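You operate a simulated robot arm through the tools that you are given. There is no shell and no other tool.

You run a simulated robot arm. Do the job below in one go: nothing can be reset, and whatever is moved stays where it is left.

JOB
Unplug the rack motor and turn its knob by hand till the mark points down.
Fine: rack socket switch off, unplug, open the green cover, turn, shut it, in that order; lay the plug beside the low socket box. Where these are worked on the way, their far stop is far enough and under half their travel is too little: green cover.

It is judged by the outcome, as a careful person would: the job done as asked, and still so three seconds after it is handed in. It fails if anything else is knocked over, pushed out of place, dropped, spilled or broken. Lids that push on must go on centred and level and be pressed home; caps that screw on are set level and turned clockwise until they are tight.

ROBOT AND FRAMES
A 6-joint arm with a two-finger parallel gripper, fixed in place. Base frame: the origin is on the floor under the middle of its stand, x ahead of it, y to its left, z up. Units: mm, degrees, N and s.
With the tool pointing down near the work surface it reaches from about 340 to 760 mm from the base axis. Its first joint turns from -66.0 to 66.0 degrees. Payload 2.45 kg.
The TCP is the grasp point between the finger pads, 24 mm short of the fingertips. In the tool frame z runs along the fingers and y along their closing line. The gripper opens to 68 mm. The fingers are 17 mm wide and 10 mm thick; the gripper's body (40 by 70 mm) begins 41 mm behind the TCP.
Orientation is told as [roll, pitch, yaw] about the base's x, y, z axes, in that order, counted from this pose: with the fingers straight down and closing along the base's y, the tool's x points along the base's -x, its y along +y and its z along -z.

CONTROLS
- The arm moves only by the tool jog_arm. Its argument "steps" is a list that holds one entry, the list of rows, each a list of 7 numbers: the finger opening in mm, from 0 to 68, then the shift along the base's x, y, z in mm, then the turn, a rotation vector about the base's x, y, z in degrees. In form: [[[grip, tx, ty, tz, ax, ay, az], ...]]. A call has 1 to 20 rows; each row is the pose to reach, as a shift and turn from the pose commanded when the call began. A row lasts 0.2 s, in which the tool goes at most 50 mm and 8.6 degrees; a call with a longer step from one row to the next is refused whole, and so is a gripper value outside its range. Where a pose cannot be reached the arm comes as near as it can. A force on the tool above 40 N (or 10 N above the force at the start of the call, whichever is more), or a blocked arm, ends the call early, and 0.2 s more pass. The fingers move at their own pace (about 108 mm/s each) and stop on an object; they squeeze with about 41 N. The grip force told is the motor's: it shows also when the fingers shut on nothing. Time passes only in rows, and 0.2 s behind the last, so rows that repeat a pose let the fingers close. The reply holds the time, the measured pose of the TCP, the force on the tool along the base axes, the opening and the grip force, in the units named above and with some noise, with the torque about the TCP (base axes, N m) and any sound that the robot's microphone picked up.
- Cameras (640 x 400 px; columns grow to the right, rows downward): "scene" is fixed at [185.6, 432.6, 1467.7]; the picture's right is [-0.51, -0.86, 0.00], its down [-0.47, 0.28, -0.84] and it looks along [0.72, -0.43, -0.55] (base axes); focal length 254 px, centre (320, 200). "wrist" rides on the gripper at [84, 11, -75] in the tool frame; the picture's right is [-0.13, 0.99, 0.00], its down [-0.60, -0.08, -0.79] and it looks along [-0.79, -0.10, 0.61] (tool axes); focal length 251 px, centre (320, 200). There is no depth. A picture from a camera that has moved, and an enlarged one, comes with that camera's place and axes in the base frame and with its lens.
- camera(camera): a new picture of that camera. No time passes.
- zoom(camera, box): a new picture of the part [left, top, right, bottom] of that camera's present view, enlarged. No time passes.
- hand_in(): hands the job in; it is judged then, once.

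Nothing tells you positions but the pictures and the camera data. Unless the task says otherwise, let go and move clear before handing in.

The tools are called after "Request:" as name(argument=value, ...) on one line, values as JSON. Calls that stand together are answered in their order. jog_arm: Moves the arm, as the interface text tells. Its arguments: {"type":"object","properties":{"steps":{"type":"array","items":{"type":"array","items":{"type":"array","items":{"type":"number"}}}}},"required":["steps"]} The other tools are called the same way: camera (camera) takes a picture; zoom (camera, box) takes an enlarged picture of a part of a camera's view; hand_in () hands the job in.

At the start:

```text
clock: 0.0
tool_pos: [389.1, 195.8, 1342.5]
tcp_rot: [0.0, 0.1, 0.1]
force: [-0.3, -0.4, 0.1]
wrist_torque: [-0.01, 0.04, 0.01]
width: 68.0
grip_force: 0.0
```

scene: 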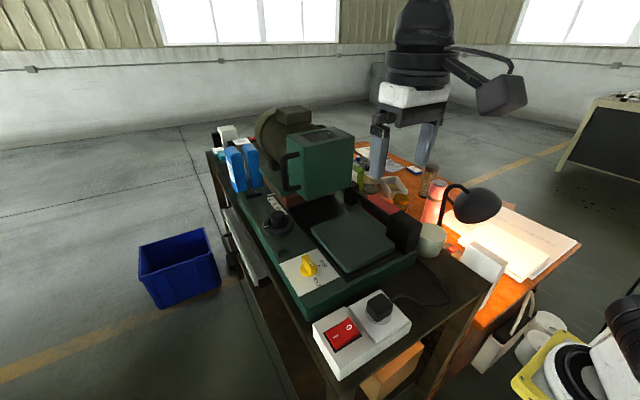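
wrist: 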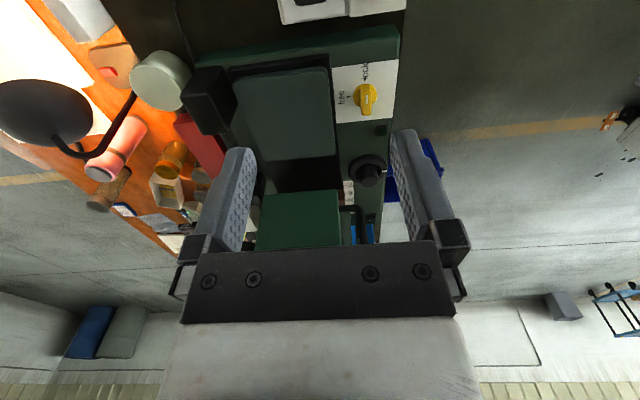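

I see a machine (rack motor) on a cart with a white socket box with a red switch and a plug, a green machine cover, and a yellow knob. I'll zoom in for details before moving.

Request:
zoom(camera="scene", box=[290, 230, 450, 390])

Request:
zoom(camera="scene", box=[200, 90, 440, 300])

Request:
zoom(camera="wrist", box=[200, 0, 440, 250])

Request:
zoom(camera="scene", box=[200, 100, 360, 200])

```text
2.50 times, centred on (370, 310) of scene
camera zoom: at [185.6, 432.6, 1467.7], right [-0.51, -0.86, 0.0], down [-0.47, 0.28, -0.84], along [0.72, -0.43, -0.55], focal length 635 px, centre (195, -75)
```

zoom: 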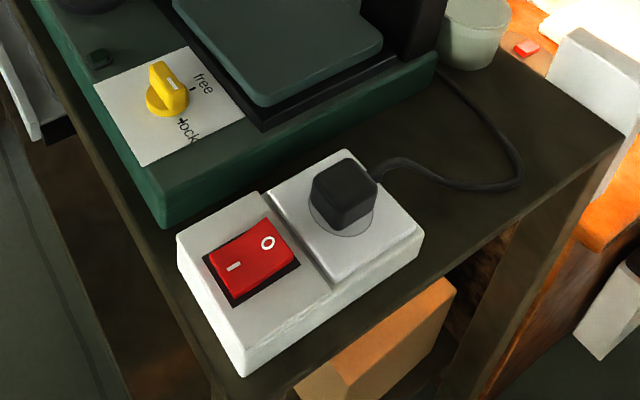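

```text
1.90 times, centred on (320, 195) of scene
camera zoom: at [185.6, 432.6, 1467.7], right [-0.51, -0.86, 0.0], down [-0.47, 0.28, -0.84], along [0.72, -0.43, -0.55], focal length 484 px, centre (320, 210)
```

zoom: 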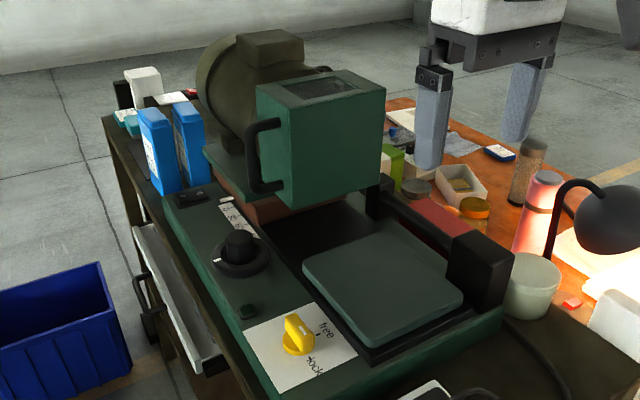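

```text
1.60 times, centred on (320, 125) of wrist
camera zoom: at [304.5, 206.1, 1419.7], right [0.13, 0.99, 0.0], down [0.61, -0.08, 0.79], along [0.79, -0.1, -0.61], focal length 402 px, centre (320, 320)
```

zoom: 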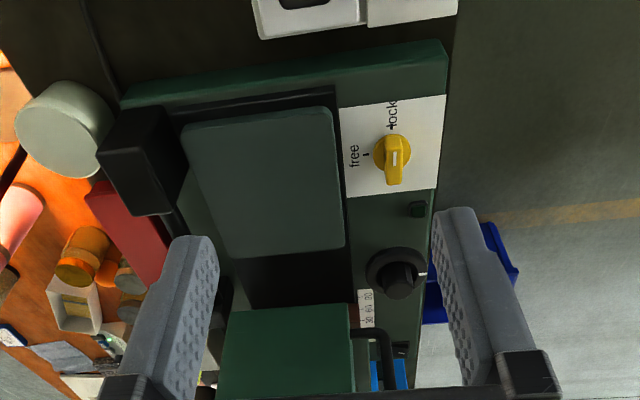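

```text
4.00 times, centred on (280, 150) of scene
camera zoom: at [185.6, 432.6, 1467.7], right [-0.51, -0.86, 0.0], down [-0.47, 0.28, -0.84], along [0.72, -0.43, -0.55], focal length 1016 px, centre (480, 400)
```

zoom: 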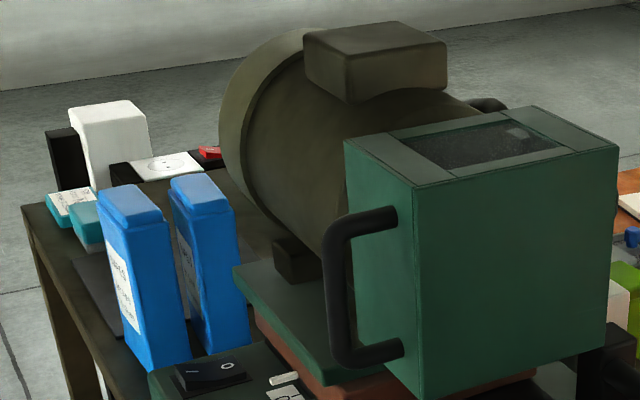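

The machine sits on a dark bench; the yellow lock/free knob triangulates to about (541, 252, 1027). I'll look closer at several areas to learn what the cover, knob and sockets are.

Request:
zoom(camera="scene", box=[205, 115, 285, 165])

Request:
zoom(camera="scene", box=[250, 180, 350, 250])

Request:
zoom(camera="scene", box=[340, 130, 520, 270])

Request:
zoom(camera="scene", box=[400, 260, 640, 400])

Request:
zoom(camera="wrist", box=[300, 30, 420, 130])

Request:
zoom(camera="wrist", box=[240, 130, 400, 250])

```text
8.00 times, centred on (245, 140) of scene
camera zoom: at [185.6, 432.6, 1467.7], right [-0.51, -0.86, 0.0], down [-0.47, 0.28, -0.84], along [0.72, -0.43, -0.55], focal length 2032 px, centre (920, 680)
```

zoom: 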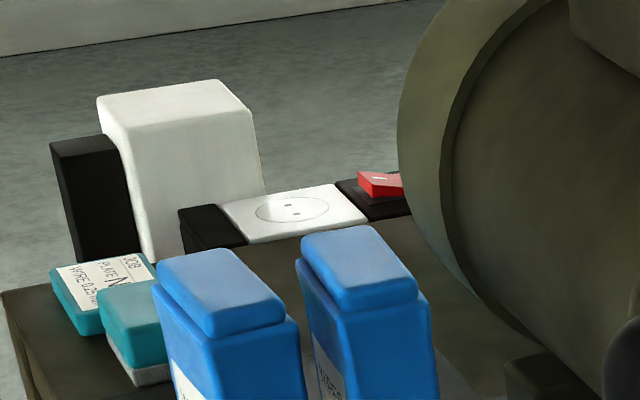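

```text
5.71 times, centred on (300, 215) of scene
camera zoom: at [185.6, 432.6, 1467.7], right [-0.51, -0.86, 0.0], down [-0.47, 0.28, -0.84], along [0.72, -0.43, -0.55], focal length 1451 px, centre (434, 114)
```

zoom: 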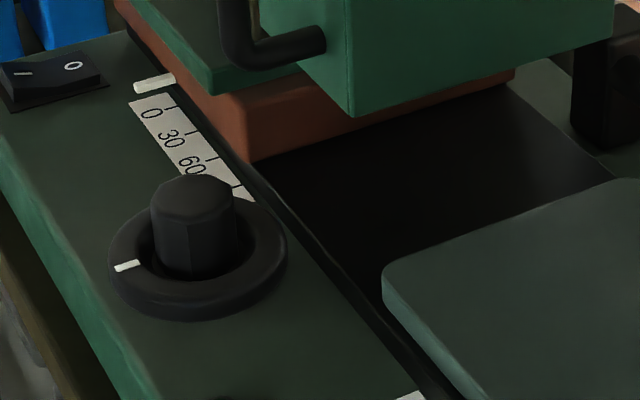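

```text
2.86 times, centred on (430, 200) of scene
camera zoom: at [185.6, 432.6, 1467.7], right [-0.51, -0.86, 0.0], down [-0.47, 0.28, -0.84], along [0.72, -0.43, -0.55], focal length 726 px, centre (6, 200)
```

zoom: 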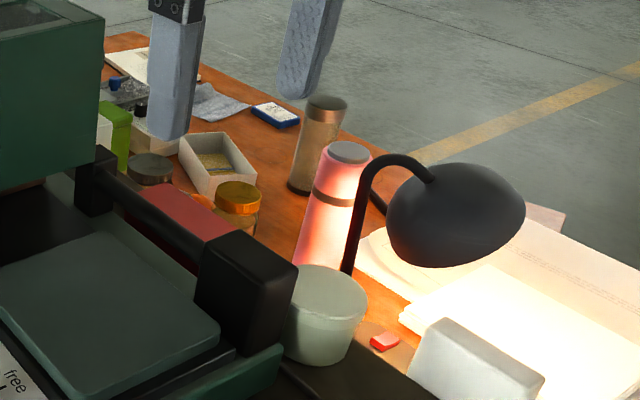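

```text
2.67 times, centred on (520, 330) of scene
camera zoom: at [185.6, 432.6, 1467.7], right [-0.51, -0.86, 0.0], down [-0.47, 0.28, -0.84], along [0.72, -0.43, -0.55], focal length 677 px, centre (-213, -147)
```

zoom: 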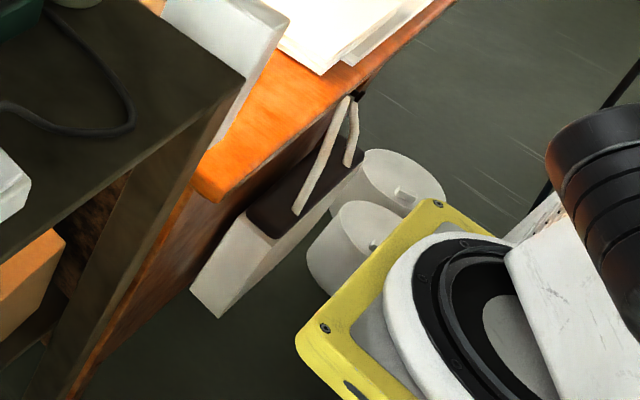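

```text
4.00 times, centred on (360, 80) of wrist
camera zoom: at [304.5, 206.1, 1419.7], right [0.13, 0.99, 0.0], down [0.61, -0.08, 0.79], along [0.79, -0.1, -0.61], focal length 1006 px, centre (160, 680)
```

zoom: 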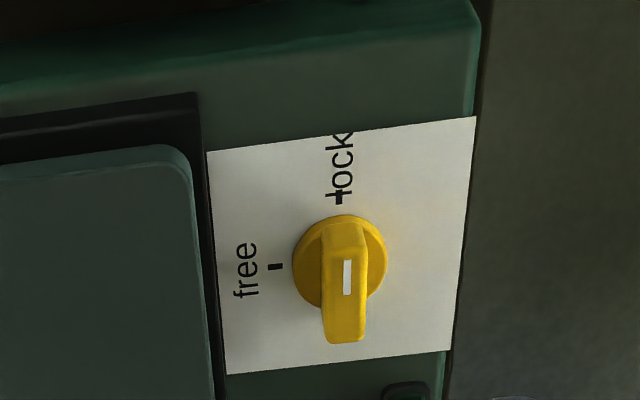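

```text
3.33 times, centred on (320, 190) of wrist
camera zoom: at [304.5, 206.1, 1419.7], right [0.13, 0.99, 0.0], down [0.61, -0.08, 0.79], along [0.79, -0.1, -0.61], focal length 838 px, centre (320, 233)
```

zoom: 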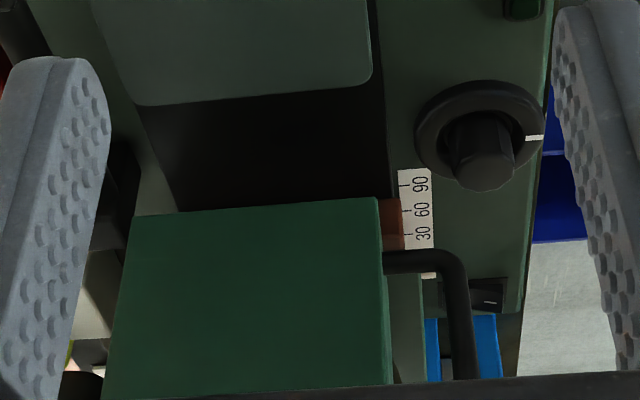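

The green box (hood with handle and window) has its front face near x≈657, y≈40–193, z≈1123–1248, with the motor behind it. I'll move the wrist camera to the left and look back at the machine to understand the cover's hinge and the knob.

Request:
jog_arm(steps=[[[68, 0, 40, 0, 0, 0, -8], [68, 0, 80, 0, 0, 0, -16], [68, 0, 120, 0, 0, 0, -24], [68, 0, 160, 0, 0, 0, -32], [68, 0, 180, 0, 0, 0, -40]]])

Request:
camera(camera="wrist")

Request:
camera(camera="scene")

```text
clock: 1.2
tool_pos: [389.3, 375.8, 1344.4]
tcp_rot: [0.1, 0.1, -40.1]
force: [-0.5, 0.2, 0.6]
wrist_torque: [-0.01, -0.02, -0.02]
width: 68.0
grip_force: 0.1
```

```text
taken
camera wrist: at [331.2, 438.4, 1420.4], right [0.74, 0.67, 0.0], down [0.41, -0.45, 0.79], along [0.53, -0.58, -0.61], focal length 251 px, centre (320, 200)
```

wrist: 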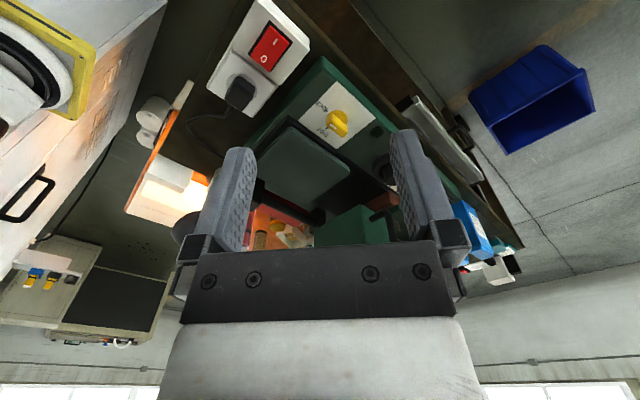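

```text
taken
```

scene: 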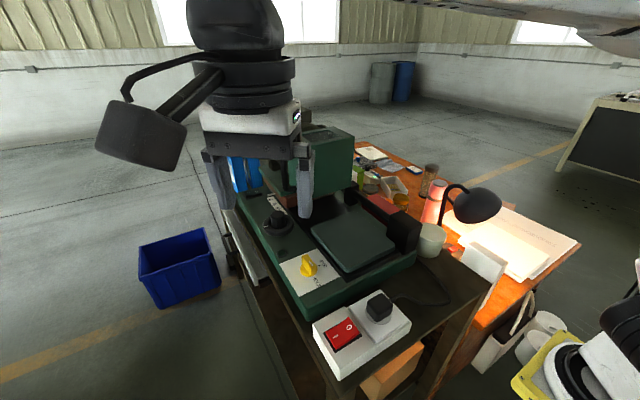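

I see the machine from its left now, but the gripper hides part of the box. I'll zoom into this view and then find a better vantage.

Request:
zoom(camera="wrist", box=[180, 0, 520, 250])

Request:
zoom(camera="wrist", box=[240, 130, 420, 250])

Request:
zoom(camera="wrist", box=[390, 180, 530, 300])

```text
1.60 times, centred on (350, 125) of wrist
camera zoom: at [331.2, 438.4, 1420.4], right [0.74, 0.67, 0.0], down [0.41, -0.45, 0.79], along [0.53, -0.58, -0.61], focal length 402 px, centre (272, 320)
```

zoom: 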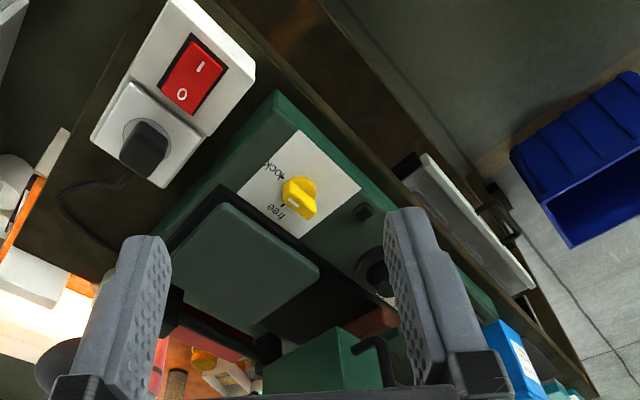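

```text
3.33 times, centred on (330, 190) of wrist
camera zoom: at [331.2, 438.4, 1420.4], right [0.74, 0.67, 0.0], down [0.41, -0.45, 0.79], along [0.53, -0.58, -0.61], focal length 838 px, centre (287, 233)
```

zoom: 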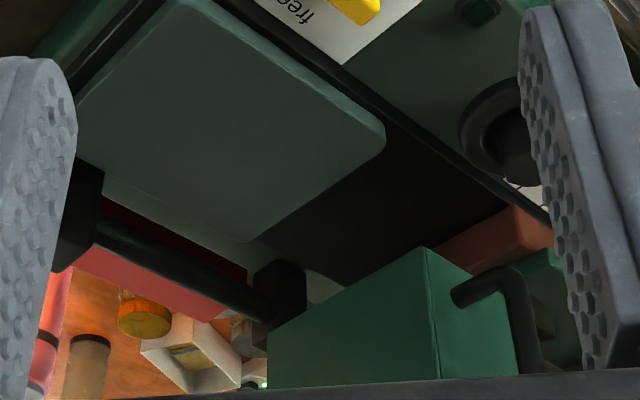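

```text
3.33 times, centred on (460, 240) of wrist
camera zoom: at [331.2, 438.4, 1420.4], right [0.74, 0.67, 0.0], down [0.41, -0.45, 0.79], along [0.53, -0.58, -0.61], focal length 838 px, centre (-147, 67)
```

zoom: 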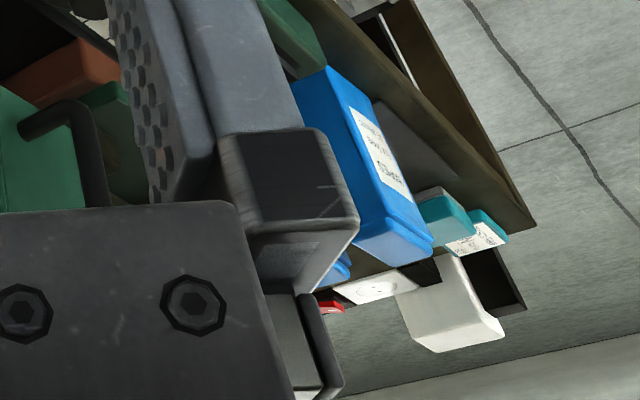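

The box, rail and platen are clearer, but I still need to see the box's front and side. I'll go back to the centre line and pitch the tool so the camera looks at the box front nearly horizontally.

Request:
jog_arm(steps=[[[68, 0, -45, 0, 0, 0, 8], [68, 0, -90, 0, 0, 0, 16], [68, 0, -135, 0, 0, 0, 24], [68, 0, -180, 0, 0, 0, 32], [68, 0, -200, 0, 0, 0, 40]]])

Request:
jog_arm(steps=[[[68, 5, 0, 0, 0, -8, 0], [68, 10, 0, -5, 0, -16, 0], [68, 15, 0, -10, 0, -24, 0], [68, 20, 0, -15, 0, -32, 0], [68, 25, 0, -20, 0, -40, 0], [68, 30, 0, -25, 0, -45, 0]]])

Request:
camera(camera="wrist")

```text
clock: 2.4
tool_pos: [389.7, 175.1, 1340.2]
tcp_rot: [0.0, 0.1, 0.1]
force: [0.1, -0.2, 0.5]
wrist_torque: [0.02, 0.01, -0.01]
width: 67.9
grip_force: 0.0
```

```text
clock: 3.8
tool_pos: [431.2, 189.2, 1316.0]
tcp_rot: [0.1, -45.0, 0.1]
force: [-0.6, 0.7, -0.3]
wrist_torque: [-0.01, 0.0, 0.01]
width: 67.9
grip_force: 0.1
out of reach, approached as far as the arm can: row 4, 5, 6
```

```text
taken
camera wrist: at [319.5, 199.4, 1311.2], right [0.09, 0.99, 0.09], down [-0.13, -0.08, 0.99], along [0.99, -0.1, 0.13], focal length 251 px, centre (320, 200)
```

wrist: 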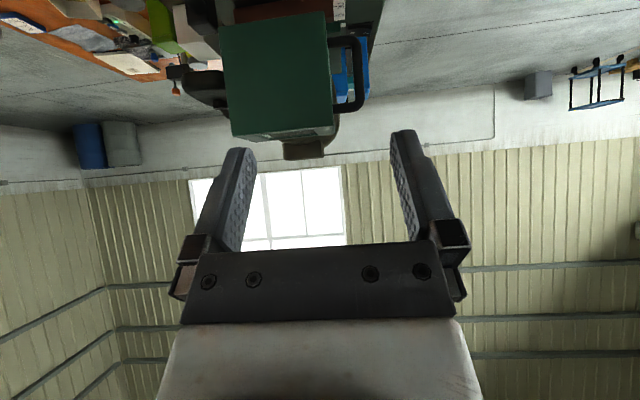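

Request:
zoom(camera="wrist", box=[160, 0, 400, 170])

Request:
camera(camera="scene")

```text
2.35 times, centred on (280, 85) of wrist
camera zoom: at [319.5, 199.4, 1311.2], right [0.09, 0.99, 0.09], down [-0.13, -0.08, 0.99], along [0.99, -0.1, 0.13], focal length 592 px, centre (414, 471)
```

zoom: 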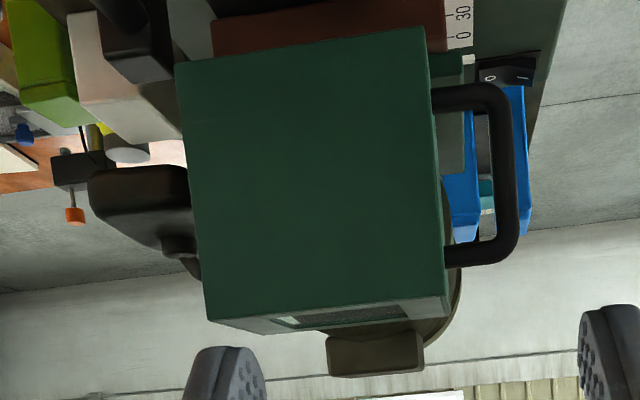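

```text
taken
```

scene: 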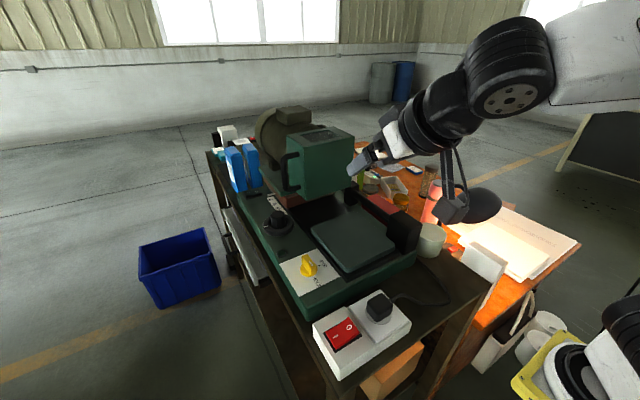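

The box front is a plain face with the handle on its +y side; the motor axis seems to run along x into the box. Next I'll look down on the box through its top window.

Request:
jog_arm(steps=[[[68, 0, -10, 10, 0, 8, 0], [68, 10, -20, 25, 0, 16, 0], [68, 30, -30, 40, 0, 24, 0], [68, 60, -40, 55, 0, 32, 0], [68, 100, -50, 70, 0, 40, 0], [68, 140, -60, 85, 0, 45, 0], [68, 180, -65, 90, 0, 45, 0]]])

Request:
camera(camera="wrist")

Request:
camera(camera="scene")

```text
clock: 5.4
tool_pos: [602.9, 121.1, 1393.1]
tcp_rot: [0.1, 0.1, 0.0]
force: [1.1, 0.1, 0.4]
wrist_torque: [0.02, 0.05, -0.01]
width: 68.1
grip_force: 0.0
out of reach, approached as far as the arm can: row 7
```

```text
taken
camera wrist: at [519.0, 131.1, 1470.7], right [0.13, 0.99, 0.0], down [0.61, -0.08, 0.79], along [0.79, -0.1, -0.61], focal length 251 px, centre (320, 200)
```

wrist: 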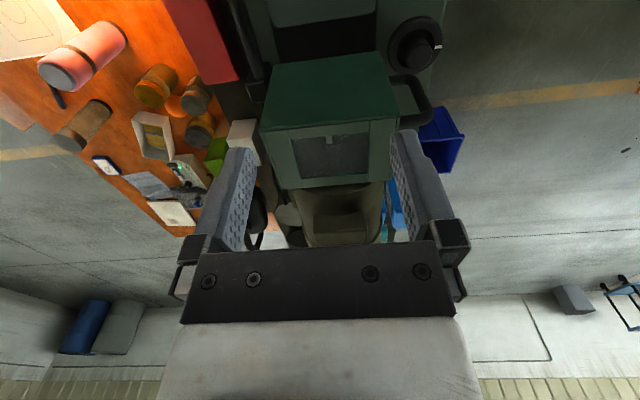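

```text
taken
```

scene: 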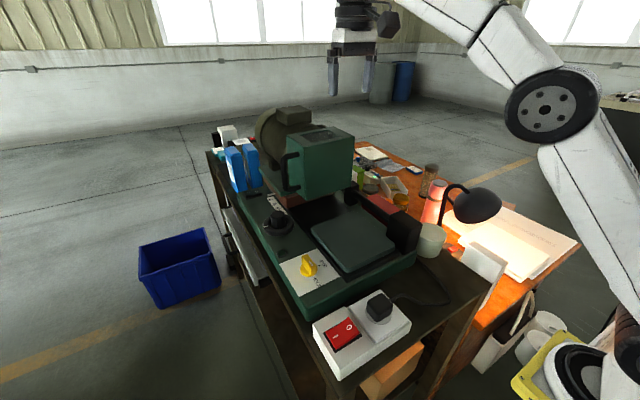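

Request:
zoom(camera="wrist", box=[250, 100, 410, 200])

Request:
zoom(camera="wrist", box=[220, 0, 460, 150])

Request:
zoom(camera="wrist", box=[80, 60, 280, 250])

```text
4.00 times, centred on (330, 150) of wrist
camera zoom: at [519.0, 131.1, 1470.7], right [0.13, 0.99, 0.0], down [0.61, -0.08, 0.79], along [0.79, -0.1, -0.61], focal length 1006 px, centre (280, 400)
```

zoom: 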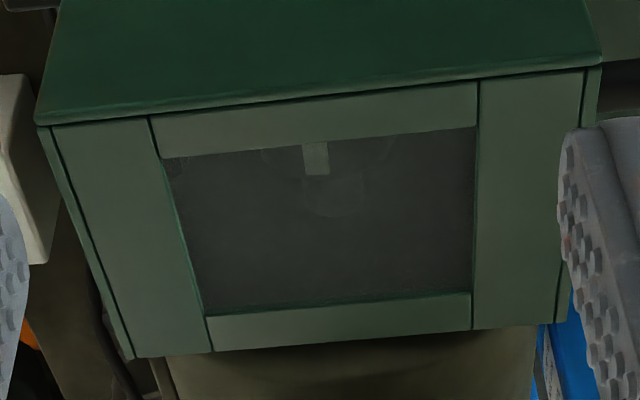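

```text
2.67 times, centred on (340, 75) of wrist
camera zoom: at [519.0, 131.1, 1470.7], right [0.13, 0.99, 0.0], down [0.61, -0.08, 0.79], along [0.79, -0.1, -0.61], focal length 670 px, centre (267, 533)
```

zoom: 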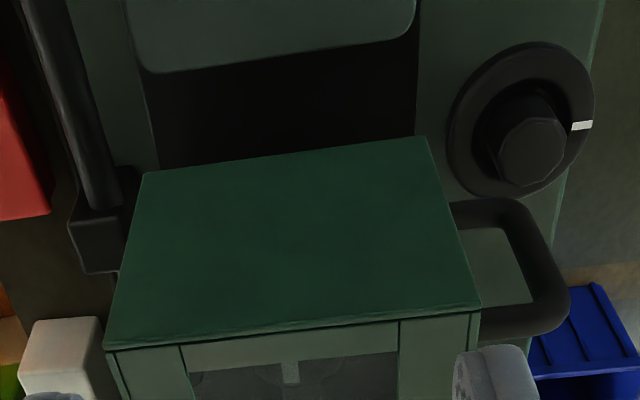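

```text
2.11 times, centred on (180, 155) of wrist
camera zoom: at [519.0, 131.1, 1470.7], right [0.13, 0.99, 0.0], down [0.61, -0.08, 0.79], along [0.79, -0.1, -0.61], focal length 529 px, centre (615, 295)
```

zoom: 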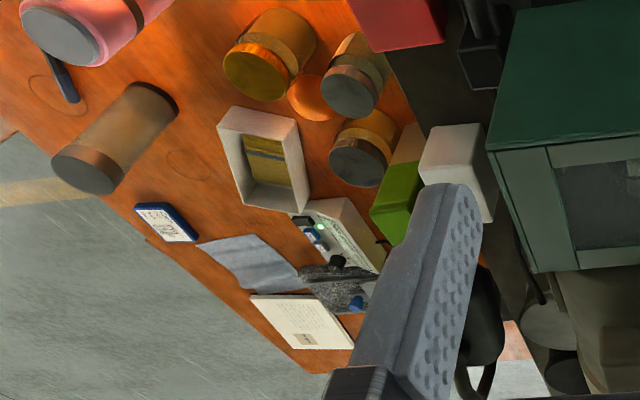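

Through the window I can see a dark disc with a white mark currently pointing up: that's the motor knob, axis along x, inside the green cover. I'll look from the right (−y) side to find how the cover opens.

Request:
jog_arm(steps=[[[68, -10, -45, 0, 0, 0, 8], [68, -25, -90, 0, 0, 0, 16], [68, -40, -135, 0, 0, 0, 24], [68, -55, -180, 0, 0, 0, 32], [68, -70, -225, 0, 0, 0, 40], [68, -85, -265, 0, 0, 0, 48], [68, -90, -280, 0, 0, 0, 55]]])

Request:
camera(camera="wrist")

Request:
camera(camera="scene")

```text
clock: 7.0
tool_pos: [511.8, -158.7, 1394.2]
tcp_rot: [0.1, 0.1, 55.1]
force: [0.7, -0.2, 0.0]
wrist_torque: [0.01, 0.02, 0.02]
width: 67.7
grip_force: 0.1
```

```text
taken
camera wrist: at [455.0, -221.8, 1472.0], right [-0.74, 0.67, 0.0], down [0.41, 0.45, 0.79], along [0.53, 0.59, -0.61], focal length 251 px, centre (320, 200)
```

wrist: 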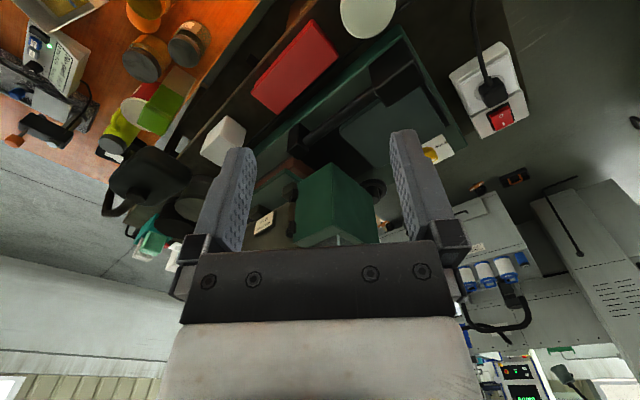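

```text
taken
```

scene: 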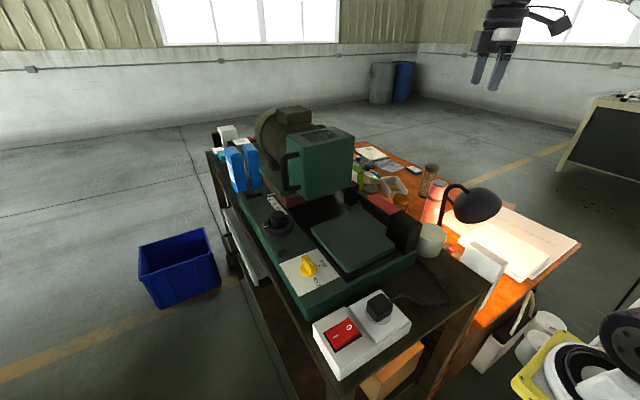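

Request:
zoom(camera="wrist", box=[230, 140, 400, 250])

Request:
zoom(camera="wrist", box=[240, 0, 540, 180])

Request:
zoom(camera="wrist", box=[60, 100, 260, 260])

Request:
zoom(camera="scene", box=[270, 110, 370, 210])

```text
3.64 times, centred on (315, 195) of wrist
camera zoom: at [455.0, -221.8, 1472.0], right [-0.74, 0.67, 0.0], down [0.41, 0.45, 0.79], along [0.53, 0.59, -0.61], focal length 914 px, centre (338, 218)
```

zoom: 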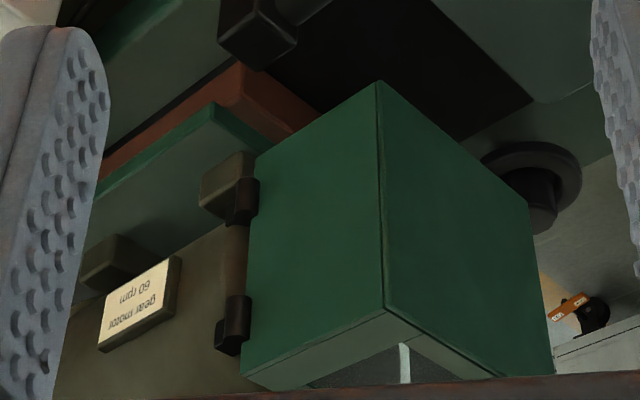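

```text
2.13 times, centred on (390, 90) of wrist
camera zoom: at [455.0, -221.8, 1472.0], right [-0.74, 0.67, 0.0], down [0.41, 0.45, 0.79], along [0.53, 0.59, -0.61], focal length 536 px, centre (171, 435)
```

zoom: 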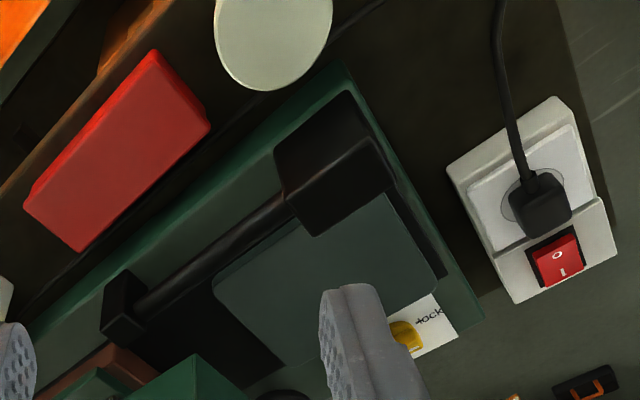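

```text
2.50 times, centred on (160, 180) of wrist
camera zoom: at [455.0, -221.8, 1472.0], right [-0.74, 0.67, 0.0], down [0.41, 0.45, 0.79], along [0.53, 0.59, -0.61], focal length 629 px, centre (720, 250)
```

zoom: 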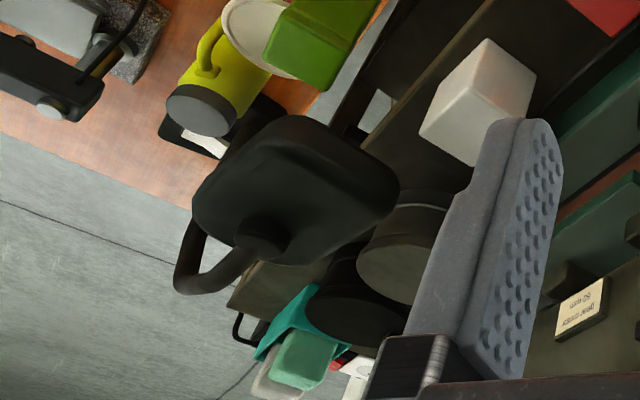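

```text
4.00 times, centred on (320, 160) of scene
camera zoom: at [185.6, 432.6, 1467.7], right [-0.51, -0.86, 0.0], down [-0.47, 0.28, -0.84], along [0.72, -0.43, -0.55], focal length 1016 px, centre (320, 360)
```

zoom: 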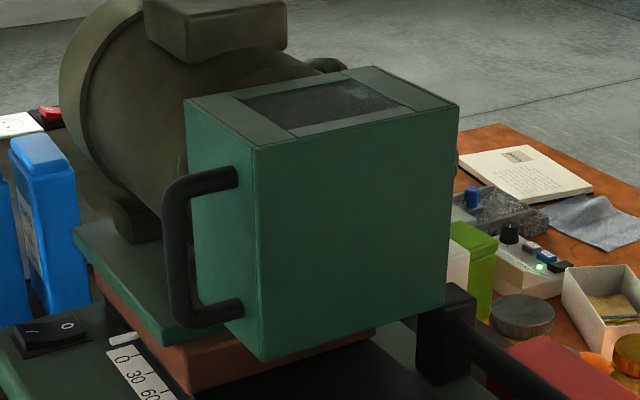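

The cover is a box hinged on a vertical axis at its rear right (−y) edge, with the handle on the +y side. First comes the socket: front box, red rocker near (385,265,~994), plug near (380,186,~1030). I'll move over there to look closely.

Request:
jog_arm(steps=[[[68, -18, 42, 0, 0, 0, -7], [68, -36, 84, 0, 0, 0, -14], [68, -54, 126, 0, 0, 0, -21], [68, -72, 168, 0, 0, 0, -28], [68, -90, 210, 0, 0, 0, -35], [68, -108, 252, 0, 0, 0, -42], [68, -126, 294, 0, 0, 0, -49], [68, -144, 336, 0, 0, 0, -55], [68, -162, 374, -20, 0, 0, -55], [68, -165, 374, -60, 0, 0, -55], [68, -165, 374, -105, 0, 0, -55], [68, -165, 374, -150, 0, 0, -55], [68, -165, 374, -195, 0, 0, -55], [68, -165, 374, -220, 0, 0, -55]]])

Request:
camera(camera="wrist")

Request:
camera(camera="scene")

```text
clock: 10.0
tool_pos: [347.9, 216.3, 1175.7]
tcp_rot: [0.0, 0.1, -0.1]
force: [-0.2, -1.1, 0.2]
wrist_torque: [0.0, 0.01, -0.04]
width: 67.9
grip_force: 0.1
```

```text
taken
camera wrist: at [263.5, 225.9, 1252.1], right [0.13, 0.99, 0.0], down [0.6, -0.08, 0.79], along [0.79, -0.1, -0.61], focal length 251 px, centre (320, 200)
```

wrist: 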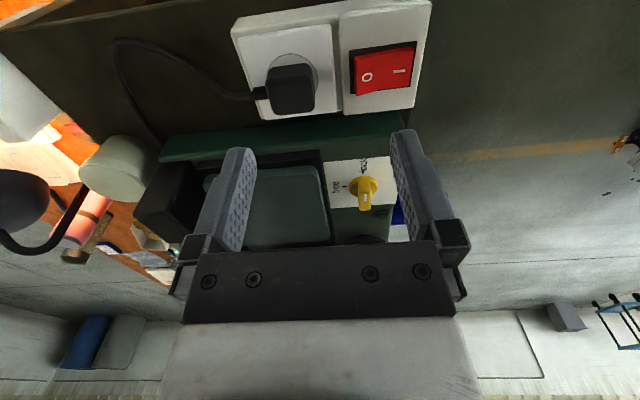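

```text
taken
```

scene: 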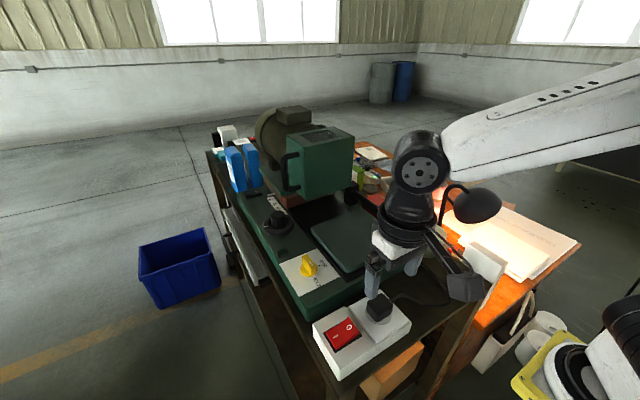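

Request:
zoom(camera="wrist", box=[220, 0, 440, 130])

Request:
zoom(camera="wrist", box=[330, 20, 430, 110])

Request:
zoom(camera="scene", box=[305, 280, 415, 385])

Request:
zoom(camera="wrist", box=[60, 0, 340, 220])

```text
2.91 times, centred on (330, 65) of wrist
camera zoom: at [263.5, 225.9, 1252.1], right [0.13, 0.99, 0.0], down [0.6, -0.08, 0.79], along [0.79, -0.1, -0.61], focal length 731 px, centre (291, 593)
```

zoom: 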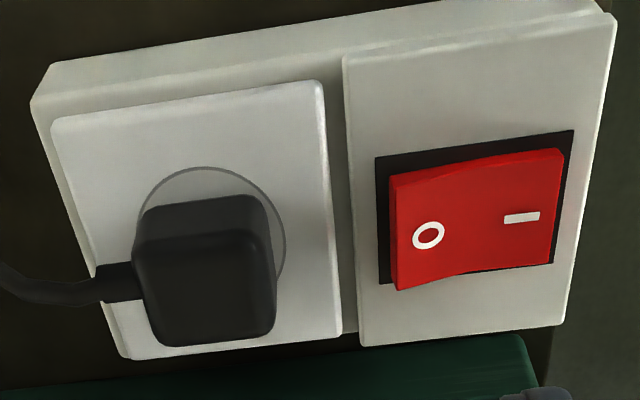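

```text
4.44 times, centred on (380, 65) of wrist
camera zoom: at [263.5, 225.9, 1252.1], right [0.13, 0.99, 0.0], down [0.6, -0.08, 0.79], along [0.79, -0.1, -0.61], focal length 1118 px, centre (53, 800)
```

zoom: 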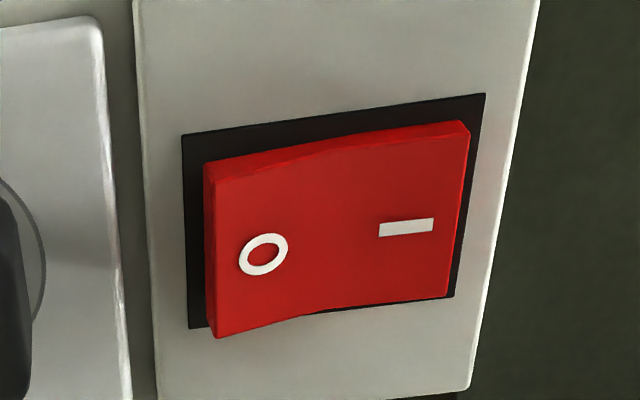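

```text
3.81 times, centred on (360, 332) of scene
camera zoom: at [185.6, 432.6, 1467.7], right [-0.51, -0.86, 0.0], down [-0.47, 0.28, -0.84], along [0.72, -0.43, -0.55], focal length 967 px, centre (168, -305)
```

zoom: 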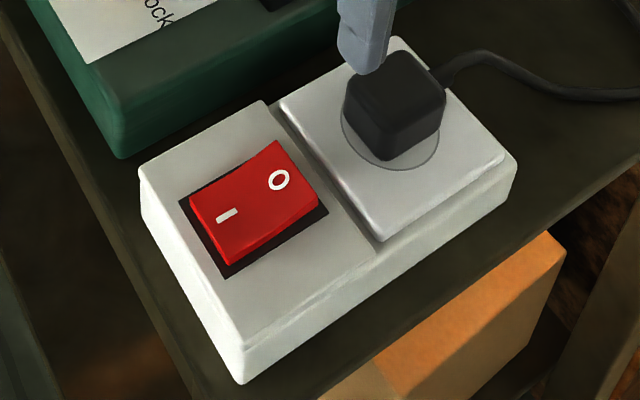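

```text
1.82 times, centred on (200, 110) of wrist
camera zoom: at [263.5, 225.9, 1252.1], right [0.13, 0.99, 0.0], down [0.6, -0.08, 0.79], along [0.79, -0.1, -0.61], focal length 457 px, centre (538, 364)
```

zoom: 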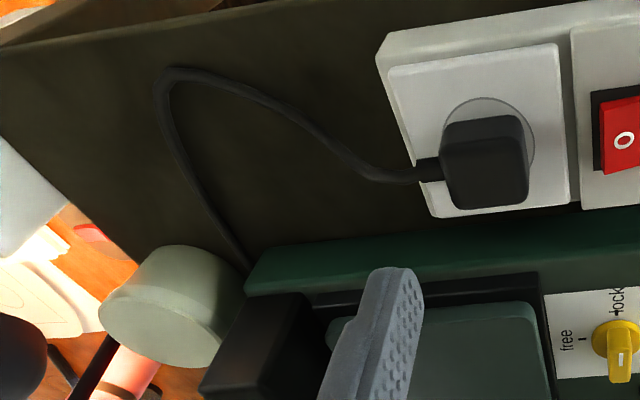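

The rocker is on (I side down, O side raised); O end is about (381, 250, 1024), and the plug top is at about (383,184,1042) with its cable leaving toward −y to the machine's front right corner. I'll close the fingers, yaw −90, and hover above the O end.

Request:
jog_arm(steps=[[[0, 3, 3, 0, 0, 0, -8.3], [0, 6, 6, 0, 0, 0, -16.6], [0, 9, 9, 0, 0, 0, -24.9], [0, 12, 12, 0, 0, 0, -33.2], [0, 15, 15, 0, 0, 0, -41.5], [0, 18, 18, 0, 0, 0, -49.8], [0, 21, 21, -10, 0, 0, -58.1], [0, 24, 24, -25, 0, 0, -66.4], [0, 27, 27, -40, 0, 0, -74.7], [0, 30, 31, -55, 0, 0, -83], [0, 33, 34, -66, 0, 0, -90]]])

Request:
camera(camera="wrist")

Request:
camera(camera="scene")

```text
clock: 12.4
tool_pos: [381.8, 250.3, 1108.5]
tcp_rot: [0.0, 0.0, -90.2]
force: [-0.5, -0.3, -0.1]
wrist_torque: [0.02, -0.01, 0.0]
width: 0.0
grip_force: 23.3
```

```text
taken
camera wrist: at [391.2, 333.6, 1185.8], right [0.99, -0.13, 0.0], down [-0.08, -0.6, 0.79], along [-0.1, -0.79, -0.61], focal length 251 px, centre (320, 200)
```

wrist: 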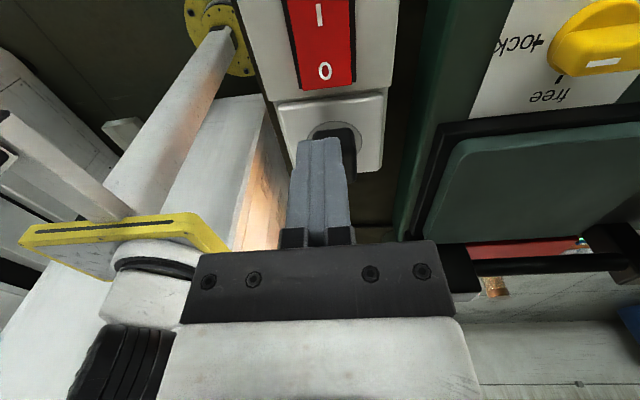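

```text
taken
```

scene: 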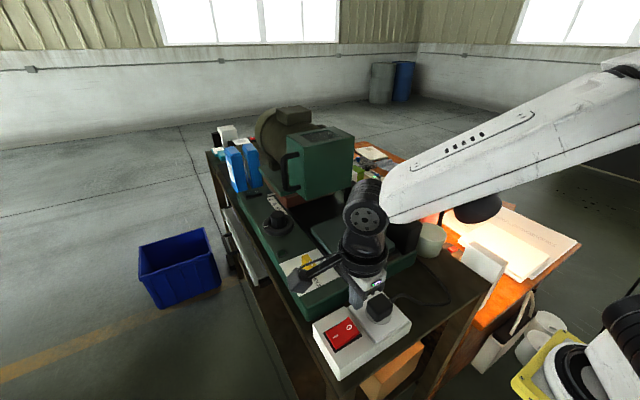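

O mark checks out at about (384, 255, 1024). I'll descend and press the O end gently in small steps.

Request:
jog_arm(steps=[[[0, 2, 0, -25, 0, 0, 0], [0, 2, 0, -48, 0, 0, 0], [0, 2, 0, -54, 0, 0, 0], [0, 2, 0, -58, 0, 0, 0], [0, 2, 0, -61, 0, 0, 0], [0, 2, 0, -64, 0, 0, 0]]])

Request:
zoom(camera="wrist", box=[240, 0, 420, 180])

Request:
zoom(camera="scene", box=[300, 260, 420, 385])

```text
clock: 13.8
tool_pos: [381.9, 250.9, 1044.7]
tcp_rot: [0.0, 0.1, -90.0]
force: [-0.6, -0.3, -0.3]
wrist_torque: [0.04, 0.02, 0.0]
width: 0.0
grip_force: 23.3
```

```text
2.22 times, centred on (330, 90) of wrist
camera zoom: at [393.2, 333.0, 1121.9], right [0.99, -0.13, 0.0], down [-0.08, -0.61, 0.79], along [-0.1, -0.79, -0.61], focal length 559 px, centre (298, 444)
```

zoom: 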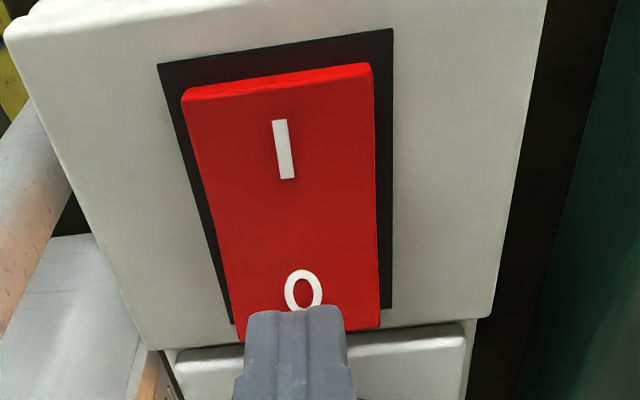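

```text
3.20 times, centred on (360, 322) of scene
camera zoom: at [185.6, 432.6, 1467.7], right [-0.51, -0.86, 0.0], down [-0.47, 0.28, -0.84], along [0.72, -0.43, -0.55], focal length 813 px, centre (192, -192)
```

zoom: 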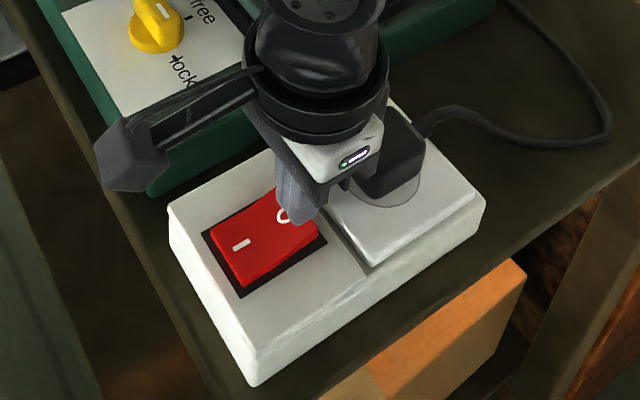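

The tips are just above the O end with no contact yet. I'll keep lowering in small steps.

Request:
jog_arm(steps=[[[0, 2, 1, -2, 0, 0, 0], [0, 2, 1, -4, 0, 0, 0], [0, 2, 1, -6, 0, 0, 0], [0, 2, 1, -8, 0, 0, 0]]])

Request:
zoom(camera="wrist", box=[240, 0, 420, 180])

```text
clock: 14.8
tool_pos: [386.4, 251.2, 1039.0]
tcp_rot: [0.2, 0.3, -90.0]
force: [-7.1, -6.9, 25.9]
wrist_torque: [0.04, 0.2, -0.01]
width: 0.0
grip_force: 24.2
heard: click
```

```text
2.22 times, centred on (330, 90) of wrist
camera zoom: at [395.1, 334.1, 1115.9], right [0.99, -0.13, 0.0], down [-0.08, -0.61, 0.79], along [-0.1, -0.78, -0.61], focal length 559 px, centre (298, 444)
```

zoom: 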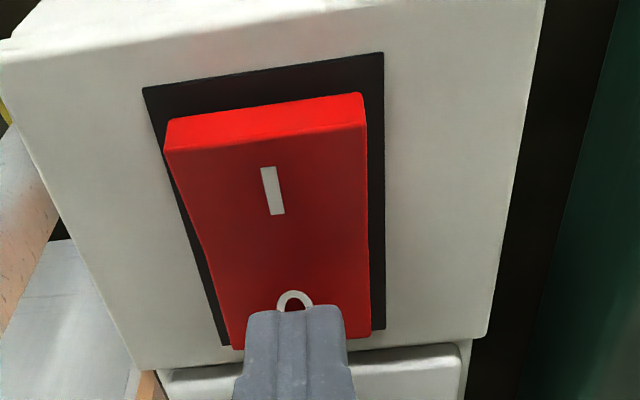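

It clicked and the I side is now raised: switched off. I'll lift, open the fingers and move over the plug.

Request:
jog_arm(steps=[[[0, 0, 0, 15, 0, 0, 0], [0, 0, 0, 50, 0, 0, 0], [68, -1, -30, 70, 0, 0, 0], [68, -3, -66, 70, 0, 0, 0], [68, -3, -66, 70, 0, 0, 0]]])

Request:
camera(camera="wrist")

Request:
zoom(camera="scene", box=[300, 260, 420, 385])

```text
clock: 16.0
tool_pos: [381.5, 186.0, 1105.5]
tcp_rot: [0.0, 0.1, -90.0]
force: [0.1, -0.6, -0.5]
wrist_torque: [-0.05, 0.01, 0.04]
width: 67.9
grip_force: 0.1
```

```text
taken
camera wrist: at [392.4, 268.4, 1183.5], right [0.99, -0.13, 0.0], down [-0.08, -0.61, 0.79], along [-0.1, -0.79, -0.61], focal length 251 px, centre (320, 200)
```

wrist: 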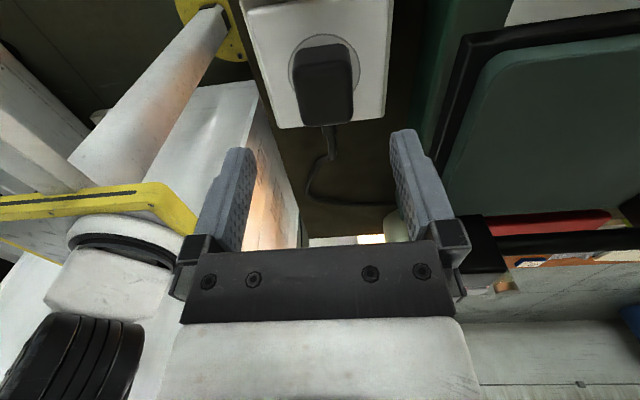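

```text
3.20 times, centred on (360, 322) of scene
camera zoom: at [185.6, 432.6, 1467.7], right [-0.51, -0.86, 0.0], down [-0.47, 0.28, -0.84], along [0.72, -0.43, -0.55], focal length 813 px, centre (192, -192)
```

zoom: 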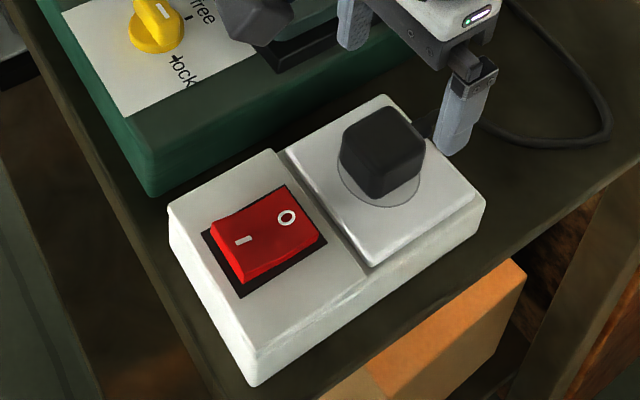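

The switch now shows off. Let me zoom to refine the plug's position before grasping it.

Request:
zoom(camera="wrist", box=[240, 0, 420, 180])

Request:
zoom(camera="scene", box=[340, 270, 420, 340])

```text
2.22 times, centred on (330, 90) of wrist
camera zoom: at [392.4, 268.4, 1183.5], right [0.99, -0.13, 0.0], down [-0.08, -0.61, 0.79], along [-0.1, -0.79, -0.61], focal length 559 px, centre (298, 444)
```

zoom: 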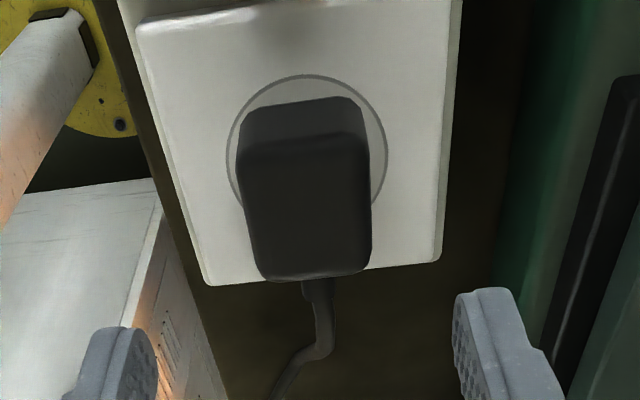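

```text
5.71 times, centred on (380, 305) of scene
camera zoom: at [185.6, 432.6, 1467.7], right [-0.51, -0.86, 0.0], down [-0.47, 0.28, -0.84], along [0.72, -0.43, -0.55], focal length 1451 px, centre (-23, -400)
```

zoom: 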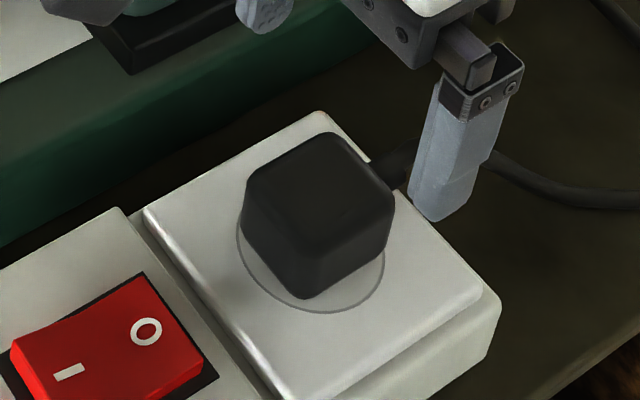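

Plug centre is about (384,184), top at ~1040, ~34 mm wide in x. I'll descend with the fingers straddling it in x and close.

Request:
jog_arm(steps=[[[68, 2.5, -2, -25, 0, 0, 0], [68, 2.5, -2, -50, 0, 0, 0], [68, 2.5, -2, -60, 0, 0, 0], [68, 2.5, -2, -65, 0, 0, 0], [68, 2.5, -2, -67, 0, 0, 0]]])

Request:
zoom(camera="scene", box=[320, 240, 440, 360])

Request:
camera(camera="wrist")

```text
clock: 17.2
tool_pos: [385.3, 183.9, 1039.5]
tcp_rot: [0.0, 0.0, -90.1]
force: [0.1, 0.1, -0.4]
wrist_torque: [0.03, 0.02, 0.01]
width: 67.8
grip_force: 0.0
```

```text
3.33 times, centred on (380, 300) of scene
camera zoom: at [185.6, 432.6, 1467.7], right [-0.51, -0.86, 0.0], down [-0.47, 0.28, -0.84], along [0.72, -0.43, -0.55], focal length 846 px, centre (120, -133)
```

zoom: 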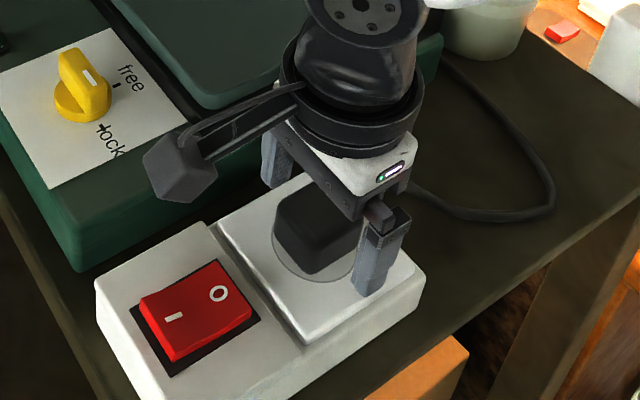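

```text
taken
camera wrist: at [395.0, 266.1, 1116.9], right [0.99, -0.13, 0.0], down [-0.08, -0.61, 0.79], along [-0.1, -0.79, -0.61], focal length 251 px, centre (320, 200)
```

wrist: 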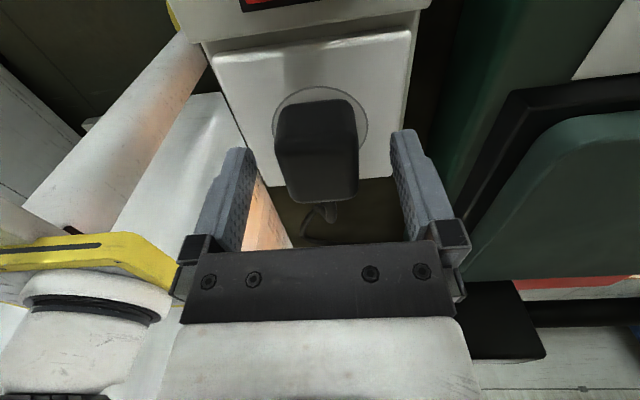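

The plug sits centred between the fingers. Closing on it now.

Request:
jog_arm(steps=[[[30, 0, 2, -3, 0, 0, 0], [20, 0, 2, -3, 0, 0, 0], [20, 0, 2, -3, 0, 0, 0], [20, 0, 2, -3, 0, 0, 0]]])

Request:
camera(camera="wrist")

```text
clock: 18.2
tool_pos: [385.1, 184.4, 1037.1]
tcp_rot: [0.2, 0.1, -90.0]
force: [0.6, -10.1, 17.0]
wrist_torque: [-0.32, 0.07, 0.03]
width: 35.3
grip_force: 41.0
```

```text
taken
camera wrist: at [395.1, 267.4, 1114.3], right [0.99, -0.13, 0.0], down [-0.08, -0.61, 0.79], along [-0.1, -0.79, -0.61], focal length 251 px, centre (320, 200)
```

wrist: 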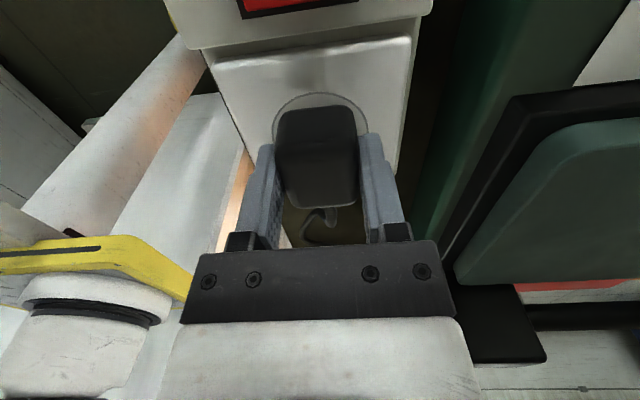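

Gripped at 35 mm width. Pulling the plug straight up in small steps.

Request:
jog_arm(steps=[[[20, 0, -1, 3, 0, 0, 0], [20, 0, -1, 8, 0, 0, 0], [20, 0, -1, 14, 0, 0, 0], [20, 0, -1, 20, 0, 0, 0], [20, 0, -1, 28, 0, 0, 0], [20, 0, -1, 36, 0, 0, 0]]])

Request:
camera(camera="wrist")

Request:
zoom(camera="scene", box=[320, 240, 440, 360])

```text
clock: 19.6
tool_pos: [385.1, 184.6, 1072.7]
tcp_rot: [0.0, 0.1, -90.0]
force: [0.4, 0.0, -1.2]
wrist_torque: [-0.04, -0.01, -0.03]
width: 35.4
grip_force: 40.8
heard: snap
```

```text
taken
camera wrist: at [395.0, 267.0, 1150.0], right [0.99, -0.13, 0.0], down [-0.08, -0.6, 0.79], along [-0.1, -0.79, -0.61], focal length 251 px, centre (320, 200)
```

wrist: 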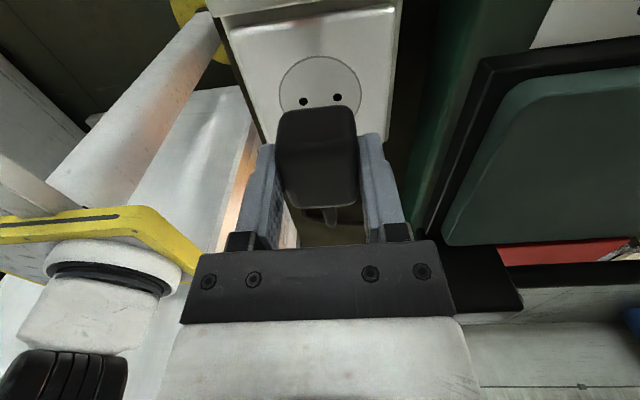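

```text
3.33 times, centred on (380, 300) of scene
camera zoom: at [185.6, 432.6, 1467.7], right [-0.51, -0.86, 0.0], down [-0.47, 0.28, -0.84], along [0.72, -0.43, -0.55], focal length 846 px, centre (120, -133)
```

zoom: 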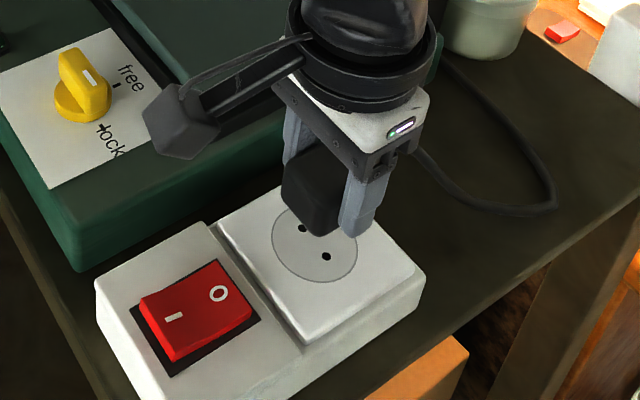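

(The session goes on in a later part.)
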